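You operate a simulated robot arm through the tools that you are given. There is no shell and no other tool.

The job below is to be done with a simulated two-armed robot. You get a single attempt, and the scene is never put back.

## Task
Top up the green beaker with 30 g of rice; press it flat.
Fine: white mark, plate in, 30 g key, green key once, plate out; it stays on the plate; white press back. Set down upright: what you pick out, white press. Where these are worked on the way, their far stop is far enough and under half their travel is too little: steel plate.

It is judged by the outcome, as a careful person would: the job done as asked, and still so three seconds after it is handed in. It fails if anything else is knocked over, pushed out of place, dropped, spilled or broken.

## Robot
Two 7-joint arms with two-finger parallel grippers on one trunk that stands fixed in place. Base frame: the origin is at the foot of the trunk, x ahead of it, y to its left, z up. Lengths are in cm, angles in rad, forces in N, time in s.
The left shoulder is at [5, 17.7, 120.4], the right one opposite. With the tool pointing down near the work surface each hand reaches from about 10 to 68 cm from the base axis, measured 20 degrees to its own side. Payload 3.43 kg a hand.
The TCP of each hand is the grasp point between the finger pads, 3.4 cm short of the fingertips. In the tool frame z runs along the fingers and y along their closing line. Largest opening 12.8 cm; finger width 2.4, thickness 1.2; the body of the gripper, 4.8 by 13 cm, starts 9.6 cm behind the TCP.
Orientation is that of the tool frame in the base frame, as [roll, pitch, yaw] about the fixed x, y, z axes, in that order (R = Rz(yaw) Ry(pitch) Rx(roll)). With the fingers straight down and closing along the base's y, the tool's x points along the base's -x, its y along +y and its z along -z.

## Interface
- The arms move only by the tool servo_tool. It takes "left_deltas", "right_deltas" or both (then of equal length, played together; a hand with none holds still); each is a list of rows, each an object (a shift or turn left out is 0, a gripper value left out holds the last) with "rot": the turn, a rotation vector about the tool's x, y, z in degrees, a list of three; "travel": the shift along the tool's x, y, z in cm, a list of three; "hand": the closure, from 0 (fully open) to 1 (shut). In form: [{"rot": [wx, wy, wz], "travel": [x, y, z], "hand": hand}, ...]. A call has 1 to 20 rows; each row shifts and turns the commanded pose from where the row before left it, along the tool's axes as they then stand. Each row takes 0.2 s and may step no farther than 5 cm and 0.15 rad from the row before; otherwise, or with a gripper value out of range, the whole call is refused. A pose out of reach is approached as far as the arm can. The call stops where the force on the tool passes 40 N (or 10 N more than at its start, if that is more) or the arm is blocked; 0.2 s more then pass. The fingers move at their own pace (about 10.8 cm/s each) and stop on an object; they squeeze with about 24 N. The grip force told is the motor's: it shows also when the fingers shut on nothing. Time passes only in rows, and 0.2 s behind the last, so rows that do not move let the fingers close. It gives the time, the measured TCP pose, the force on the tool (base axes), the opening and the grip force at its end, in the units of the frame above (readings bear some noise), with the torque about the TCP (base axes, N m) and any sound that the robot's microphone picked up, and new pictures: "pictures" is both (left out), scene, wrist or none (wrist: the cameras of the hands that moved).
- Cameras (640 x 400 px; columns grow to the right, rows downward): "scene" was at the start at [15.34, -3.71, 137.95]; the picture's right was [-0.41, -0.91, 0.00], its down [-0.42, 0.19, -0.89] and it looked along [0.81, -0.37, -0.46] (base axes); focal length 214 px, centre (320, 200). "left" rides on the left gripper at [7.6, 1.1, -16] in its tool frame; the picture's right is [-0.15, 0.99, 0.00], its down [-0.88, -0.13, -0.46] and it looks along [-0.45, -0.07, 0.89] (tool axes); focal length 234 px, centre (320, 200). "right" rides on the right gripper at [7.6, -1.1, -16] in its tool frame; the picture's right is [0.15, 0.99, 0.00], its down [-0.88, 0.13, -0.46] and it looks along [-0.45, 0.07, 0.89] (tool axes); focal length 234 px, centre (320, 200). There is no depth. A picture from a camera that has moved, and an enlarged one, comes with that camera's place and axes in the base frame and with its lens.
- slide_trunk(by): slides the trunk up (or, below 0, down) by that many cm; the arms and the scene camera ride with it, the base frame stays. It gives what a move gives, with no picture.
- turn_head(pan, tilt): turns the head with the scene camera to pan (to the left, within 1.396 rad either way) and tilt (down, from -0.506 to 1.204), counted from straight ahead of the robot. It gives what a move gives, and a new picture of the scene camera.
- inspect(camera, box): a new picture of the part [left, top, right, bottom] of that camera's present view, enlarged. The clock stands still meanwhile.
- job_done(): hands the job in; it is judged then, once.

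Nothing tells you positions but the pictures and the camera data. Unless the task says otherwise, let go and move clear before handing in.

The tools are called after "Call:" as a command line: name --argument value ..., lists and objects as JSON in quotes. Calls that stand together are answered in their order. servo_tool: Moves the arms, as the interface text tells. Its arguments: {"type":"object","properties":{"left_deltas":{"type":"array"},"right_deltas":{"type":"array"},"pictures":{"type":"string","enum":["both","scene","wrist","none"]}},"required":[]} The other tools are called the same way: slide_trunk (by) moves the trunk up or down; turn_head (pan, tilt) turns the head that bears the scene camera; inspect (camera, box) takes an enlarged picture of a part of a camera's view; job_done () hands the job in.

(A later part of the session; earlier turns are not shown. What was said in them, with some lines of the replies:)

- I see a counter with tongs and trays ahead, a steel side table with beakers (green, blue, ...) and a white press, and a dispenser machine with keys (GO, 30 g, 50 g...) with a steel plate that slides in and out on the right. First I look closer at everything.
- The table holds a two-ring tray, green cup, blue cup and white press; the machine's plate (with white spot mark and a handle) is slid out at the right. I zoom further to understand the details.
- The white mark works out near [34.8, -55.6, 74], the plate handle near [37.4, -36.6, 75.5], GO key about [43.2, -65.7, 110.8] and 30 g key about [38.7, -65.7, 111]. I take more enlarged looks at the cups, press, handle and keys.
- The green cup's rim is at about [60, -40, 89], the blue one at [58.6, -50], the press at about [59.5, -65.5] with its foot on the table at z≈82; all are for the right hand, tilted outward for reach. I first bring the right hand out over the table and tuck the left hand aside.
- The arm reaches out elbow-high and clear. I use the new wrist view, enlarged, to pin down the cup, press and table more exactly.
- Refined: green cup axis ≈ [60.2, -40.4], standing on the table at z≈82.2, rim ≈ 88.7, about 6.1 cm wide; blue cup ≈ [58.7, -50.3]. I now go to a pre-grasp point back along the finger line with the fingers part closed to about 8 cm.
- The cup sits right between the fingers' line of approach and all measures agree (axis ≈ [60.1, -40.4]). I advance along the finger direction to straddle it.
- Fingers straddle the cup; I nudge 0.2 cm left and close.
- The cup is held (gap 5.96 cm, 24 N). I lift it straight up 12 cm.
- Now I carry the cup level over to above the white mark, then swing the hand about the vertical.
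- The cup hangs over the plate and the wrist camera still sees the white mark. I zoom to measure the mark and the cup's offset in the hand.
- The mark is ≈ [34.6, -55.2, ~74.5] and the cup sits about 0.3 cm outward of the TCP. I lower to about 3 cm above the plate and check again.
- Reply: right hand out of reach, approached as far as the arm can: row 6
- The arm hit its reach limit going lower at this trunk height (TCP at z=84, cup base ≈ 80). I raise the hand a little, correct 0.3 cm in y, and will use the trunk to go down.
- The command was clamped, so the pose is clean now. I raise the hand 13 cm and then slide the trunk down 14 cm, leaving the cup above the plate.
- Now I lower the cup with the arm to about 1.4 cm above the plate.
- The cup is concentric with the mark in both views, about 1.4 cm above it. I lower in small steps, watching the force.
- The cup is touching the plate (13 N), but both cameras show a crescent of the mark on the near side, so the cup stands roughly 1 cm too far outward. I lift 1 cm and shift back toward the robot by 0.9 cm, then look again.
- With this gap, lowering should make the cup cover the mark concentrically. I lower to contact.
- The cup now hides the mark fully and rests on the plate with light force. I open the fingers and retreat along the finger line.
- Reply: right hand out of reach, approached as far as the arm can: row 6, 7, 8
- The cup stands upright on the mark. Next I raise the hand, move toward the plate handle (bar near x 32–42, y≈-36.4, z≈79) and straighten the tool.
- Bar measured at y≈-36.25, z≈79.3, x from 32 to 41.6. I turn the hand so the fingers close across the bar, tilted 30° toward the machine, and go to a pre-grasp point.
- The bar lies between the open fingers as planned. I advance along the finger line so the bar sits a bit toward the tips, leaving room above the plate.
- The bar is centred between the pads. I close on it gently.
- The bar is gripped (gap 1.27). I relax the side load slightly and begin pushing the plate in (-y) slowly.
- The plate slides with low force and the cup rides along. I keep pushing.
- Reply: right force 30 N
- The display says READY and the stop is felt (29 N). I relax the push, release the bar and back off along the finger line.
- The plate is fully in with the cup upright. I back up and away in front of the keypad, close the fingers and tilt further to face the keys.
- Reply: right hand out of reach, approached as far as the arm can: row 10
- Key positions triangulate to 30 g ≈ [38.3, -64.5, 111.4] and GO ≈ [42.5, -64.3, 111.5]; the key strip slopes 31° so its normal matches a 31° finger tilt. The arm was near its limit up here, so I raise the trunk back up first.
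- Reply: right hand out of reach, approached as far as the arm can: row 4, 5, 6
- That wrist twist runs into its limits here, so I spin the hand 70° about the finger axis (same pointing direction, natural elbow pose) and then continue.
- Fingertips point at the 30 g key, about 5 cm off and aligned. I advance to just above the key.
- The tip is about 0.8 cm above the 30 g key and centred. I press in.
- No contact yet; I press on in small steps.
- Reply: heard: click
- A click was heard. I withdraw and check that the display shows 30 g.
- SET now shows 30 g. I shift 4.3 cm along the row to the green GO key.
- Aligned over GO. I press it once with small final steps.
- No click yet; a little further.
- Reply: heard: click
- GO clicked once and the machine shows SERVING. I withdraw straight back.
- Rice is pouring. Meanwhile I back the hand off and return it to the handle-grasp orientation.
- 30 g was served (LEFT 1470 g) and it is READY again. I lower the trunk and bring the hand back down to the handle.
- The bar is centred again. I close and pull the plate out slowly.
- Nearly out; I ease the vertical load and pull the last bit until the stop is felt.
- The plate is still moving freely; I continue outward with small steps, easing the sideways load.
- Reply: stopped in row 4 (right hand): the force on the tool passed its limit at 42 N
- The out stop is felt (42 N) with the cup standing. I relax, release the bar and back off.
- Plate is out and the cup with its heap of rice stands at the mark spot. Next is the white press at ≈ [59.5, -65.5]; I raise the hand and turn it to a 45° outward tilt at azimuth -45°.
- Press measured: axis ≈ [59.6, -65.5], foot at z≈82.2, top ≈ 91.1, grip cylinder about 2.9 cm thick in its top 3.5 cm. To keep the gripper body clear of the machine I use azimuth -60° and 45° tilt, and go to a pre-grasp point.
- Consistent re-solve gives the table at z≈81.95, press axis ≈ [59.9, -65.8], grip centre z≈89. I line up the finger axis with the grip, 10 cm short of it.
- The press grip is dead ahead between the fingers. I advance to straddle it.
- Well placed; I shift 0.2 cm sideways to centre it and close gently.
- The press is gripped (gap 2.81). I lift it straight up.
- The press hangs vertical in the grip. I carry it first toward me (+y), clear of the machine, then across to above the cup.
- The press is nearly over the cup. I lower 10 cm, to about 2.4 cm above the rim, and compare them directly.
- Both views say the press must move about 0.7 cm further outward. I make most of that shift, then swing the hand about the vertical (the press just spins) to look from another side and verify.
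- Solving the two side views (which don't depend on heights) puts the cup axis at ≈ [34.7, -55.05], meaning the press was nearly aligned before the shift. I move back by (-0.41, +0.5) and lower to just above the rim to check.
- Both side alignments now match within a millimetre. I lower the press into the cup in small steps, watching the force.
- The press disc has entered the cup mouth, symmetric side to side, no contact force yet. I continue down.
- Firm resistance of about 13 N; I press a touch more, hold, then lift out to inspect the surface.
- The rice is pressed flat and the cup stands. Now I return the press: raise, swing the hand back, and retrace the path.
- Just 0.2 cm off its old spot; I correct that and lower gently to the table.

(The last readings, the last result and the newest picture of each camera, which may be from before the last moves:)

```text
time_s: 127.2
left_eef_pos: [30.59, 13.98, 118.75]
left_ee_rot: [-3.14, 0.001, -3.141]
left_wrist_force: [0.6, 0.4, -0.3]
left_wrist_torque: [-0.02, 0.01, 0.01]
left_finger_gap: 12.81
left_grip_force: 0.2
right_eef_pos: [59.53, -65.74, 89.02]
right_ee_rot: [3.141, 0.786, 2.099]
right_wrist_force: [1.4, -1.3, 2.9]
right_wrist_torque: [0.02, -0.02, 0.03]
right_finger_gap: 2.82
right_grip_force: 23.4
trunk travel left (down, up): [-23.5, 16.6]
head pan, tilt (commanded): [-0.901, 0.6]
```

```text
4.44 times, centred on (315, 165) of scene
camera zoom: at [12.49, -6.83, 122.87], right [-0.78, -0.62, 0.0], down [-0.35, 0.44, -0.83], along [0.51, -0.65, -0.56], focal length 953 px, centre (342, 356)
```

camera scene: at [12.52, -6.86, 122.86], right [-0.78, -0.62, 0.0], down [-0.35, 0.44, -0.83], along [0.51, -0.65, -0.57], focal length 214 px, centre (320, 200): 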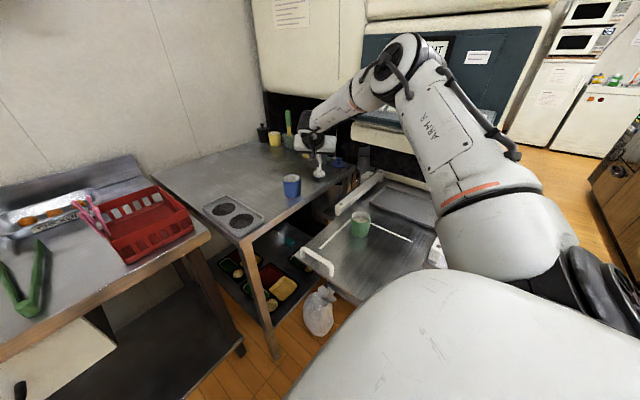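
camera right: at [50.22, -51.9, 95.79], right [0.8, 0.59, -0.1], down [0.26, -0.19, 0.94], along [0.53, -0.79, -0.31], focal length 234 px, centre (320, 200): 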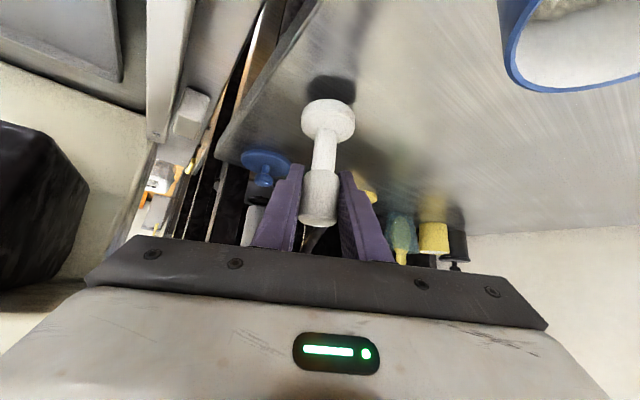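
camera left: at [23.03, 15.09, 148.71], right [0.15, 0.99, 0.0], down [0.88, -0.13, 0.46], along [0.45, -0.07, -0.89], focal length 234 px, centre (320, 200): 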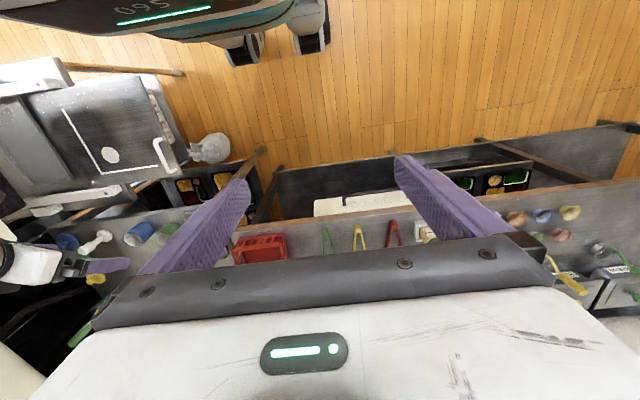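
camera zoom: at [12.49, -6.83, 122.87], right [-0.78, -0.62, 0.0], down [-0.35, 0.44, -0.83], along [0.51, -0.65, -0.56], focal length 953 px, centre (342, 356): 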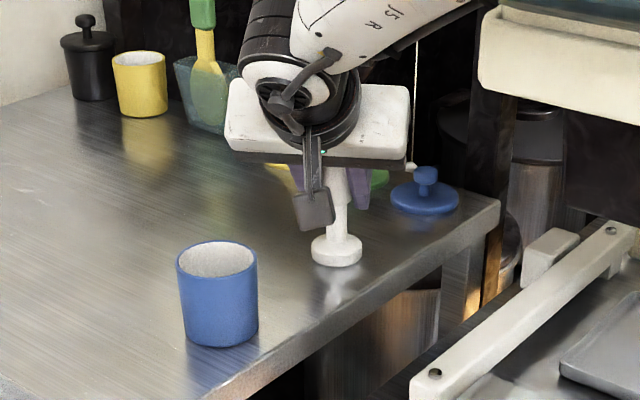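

The press foot is on the table at its old place (about 4 N contact). I open and back away along the finger line.

Call:
servo_tool --right_deltas '[{"hand": 0.74}, {"hand": 0.68}, {"hand": 0.6}, {"hand": 0.53}, {}, {"travel": [0, 0, -1.0]}, {"travel": [0, 0, -2]}, {"travel": [0, 0, -3]}, {"travel": [0, 0, -3]}, {"travel": [0, 0, -3]}, {}]'

Call:
inspect --camera "right" --box '[250, 70, 390, 250]'

Call:
inspect --camera "scene" --box '[260, 120, 370, 210]'

```text
time_s: 129.6
left_eef_pos: [30.57, 13.94, 118.74]
left_ee_rot: [-3.14, 0.001, -3.141]
left_wrist_force: [0.2, -0.1, 0.2]
left_wrist_torque: [0.0, -0.01, 0.01]
left_finger_gap: 12.81
left_grip_force: 0.1
right_eef_pos: [55.31, -58.37, 97.2]
right_ee_rot: [-3.141, 0.786, 2.098]
right_wrist_force: [0.2, -0.5, -0.2]
right_wrist_torque: [0.02, -0.01, -0.02]
right_finger_gap: 6.03
right_grip_force: 0.0
trunk travel left (down, up): [-23.5, 16.6]
head pan, tilt (commanded): [-0.901, 0.6]
camera scene: at [12.51, -6.86, 122.86], right [-0.78, -0.62, 0.0], down [-0.35, 0.44, -0.82], along [0.51, -0.65, -0.57], focal length 214 px, centre (320, 200)
camera right: at [46.16, -44.49, 103.01], right [0.8, 0.59, -0.1], down [0.26, -0.19, 0.94], along [0.53, -0.79, -0.31], focal length 234 px, centre (320, 200)
```

scene: 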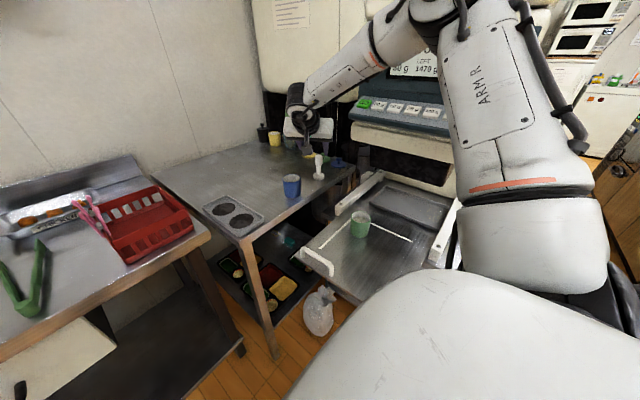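
right: 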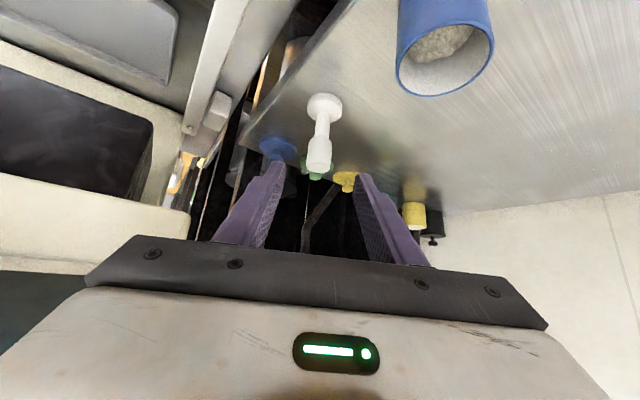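

```text
2.22 times, centred on (320, 160) of right
camera zoom: at [46.16, -44.49, 103.01], right [0.8, 0.59, -0.1], down [0.26, -0.19, 0.94], along [0.53, -0.79, -0.31], focal length 520 px, centre (320, 289)
```

zoom: 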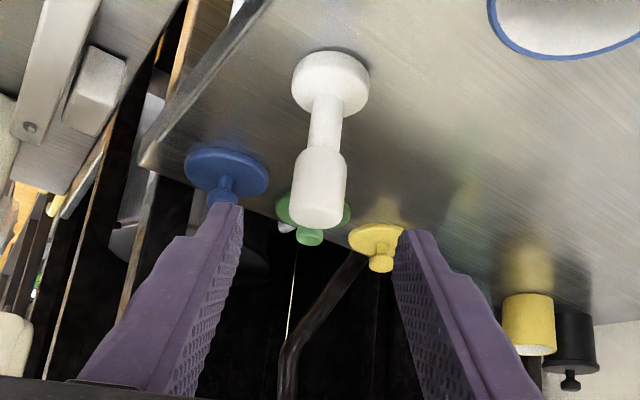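

```text
4.44 times, centred on (315, 165) of scene
camera zoom: at [12.51, -6.86, 122.86], right [-0.78, -0.62, 0.0], down [-0.35, 0.44, -0.82], along [0.51, -0.65, -0.57], focal length 953 px, centre (342, 356)
```

zoom: 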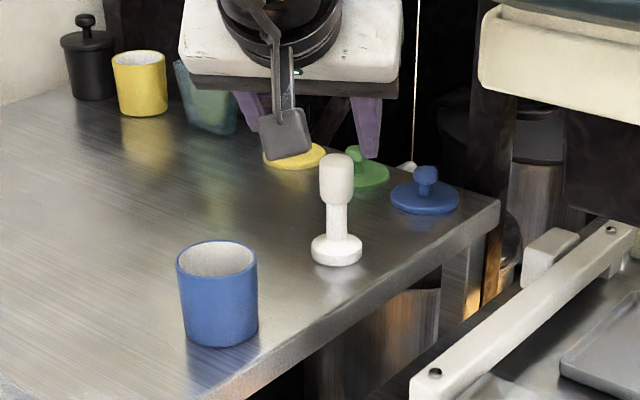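

The press stands upright exactly where it was. I move the hand clear and take a last look at the cup and plate.

Call:
servo_tool --right_deltas '[{"travel": [0.044, 1.21, -2.88]}, {"travel": [0.044, 1.21, -2.88]}, {"travel": [0.044, 1.21, -2.88]}, {"travel": [0.044, 1.21, -2.88]}, {"travel": [0.044, 1.21, -2.88]}, {}]'

Call:
inspect --camera "scene" --box '[290, 170, 450, 300]'

Call:
inspect --camera "scene" --box '[240, 100, 400, 220]'

```text
time_s: 131.0
left_eef_pos: [30.61, 13.9, 118.75]
left_ee_rot: [-3.141, 0.0, 3.141]
left_wrist_force: [-0.2, -1.0, 0.2]
left_wrist_torque: [0.02, 0.01, 0.01]
left_finger_gap: 12.8
left_grip_force: 0.1
right_eef_pos: [55.25, -46.26, 107.19]
right_ee_rot: [3.141, 0.786, 2.097]
right_wrist_force: [0.2, -0.5, -0.5]
right_wrist_torque: [0.01, 0.01, 0.01]
right_finger_gap: 6.0
right_grip_force: 0.0
trunk travel left (down, up): [-23.5, 16.6]
head pan, tilt (commanded): [-0.901, 0.6]
camera scene: at [12.51, -6.85, 122.86], right [-0.78, -0.62, 0.0], down [-0.35, 0.44, -0.83], along [0.51, -0.65, -0.57], focal length 214 px, centre (320, 200)
camera right: at [46.04, -32.4, 112.96], right [0.8, 0.59, -0.1], down [0.26, -0.19, 0.95], along [0.53, -0.79, -0.31], focal length 234 px, centre (320, 200)
```

scene: 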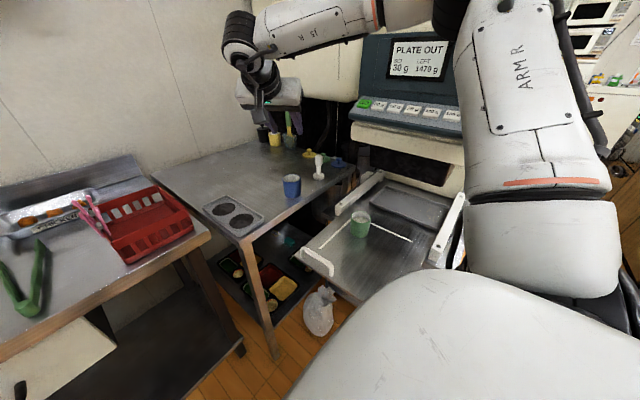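
right: 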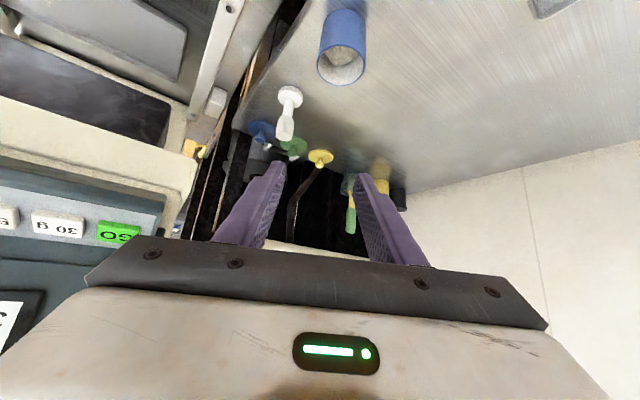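

```text
3.08 times, centred on (370, 235) of scene
camera zoom: at [12.51, -6.85, 122.86], right [-0.78, -0.62, 0.0], down [-0.35, 0.44, -0.83], along [0.51, -0.65, -0.57], focal length 660 px, centre (166, 92)
```

zoom: 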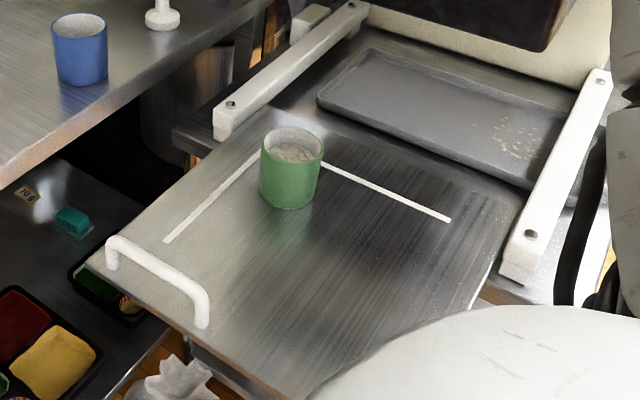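

```text
3.33 times, centred on (320, 160) of scene
camera zoom: at [12.51, -6.85, 122.86], right [-0.78, -0.62, 0.0], down [-0.35, 0.44, -0.83], along [0.51, -0.65, -0.57], focal length 715 px, centre (320, 333)
```

zoom: 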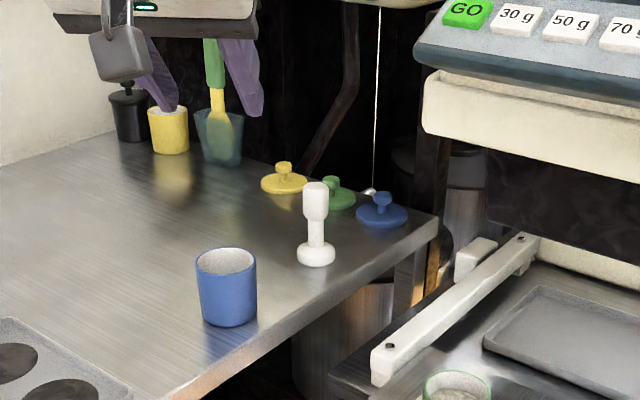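

Everything is in place: the cup stands on the plate's mark with flat-pressed rice, the plate is out, the press is back upright, and both hands are clear. I hand the job in.

Call:
job_done

```text
The job is handed in.
```

The green beaker was topped up with 30 g of rice, pressed flat, and left standing on the plate. The job is handed in, but no verdict has come back, so this is how things stood in the last pictures.

- **Rice:** With the beaker on the white mark and the plate fully in, I pressed the 30 g key and then the green key once. The machine served, and its stock reading went from 1500 g to 1470 g.
- **Plate:** It went in to its stop and came back out to its stop. The display reads PLATE OUT.
- **Pressing:** I pushed the white press down until it pushed back with about 15 N. The surface looked flat and level when I lifted the press out.
- **White press:** It stands upright where I picked it up, judging by the scene camera.
- **Everything else:** I saw nothing knocked over, moved or spilled, and both hands were clear when I handed in.

The beaker covers the mark, so I judged its position from the view before the plate went in. It looked centred to within a few millimetres.
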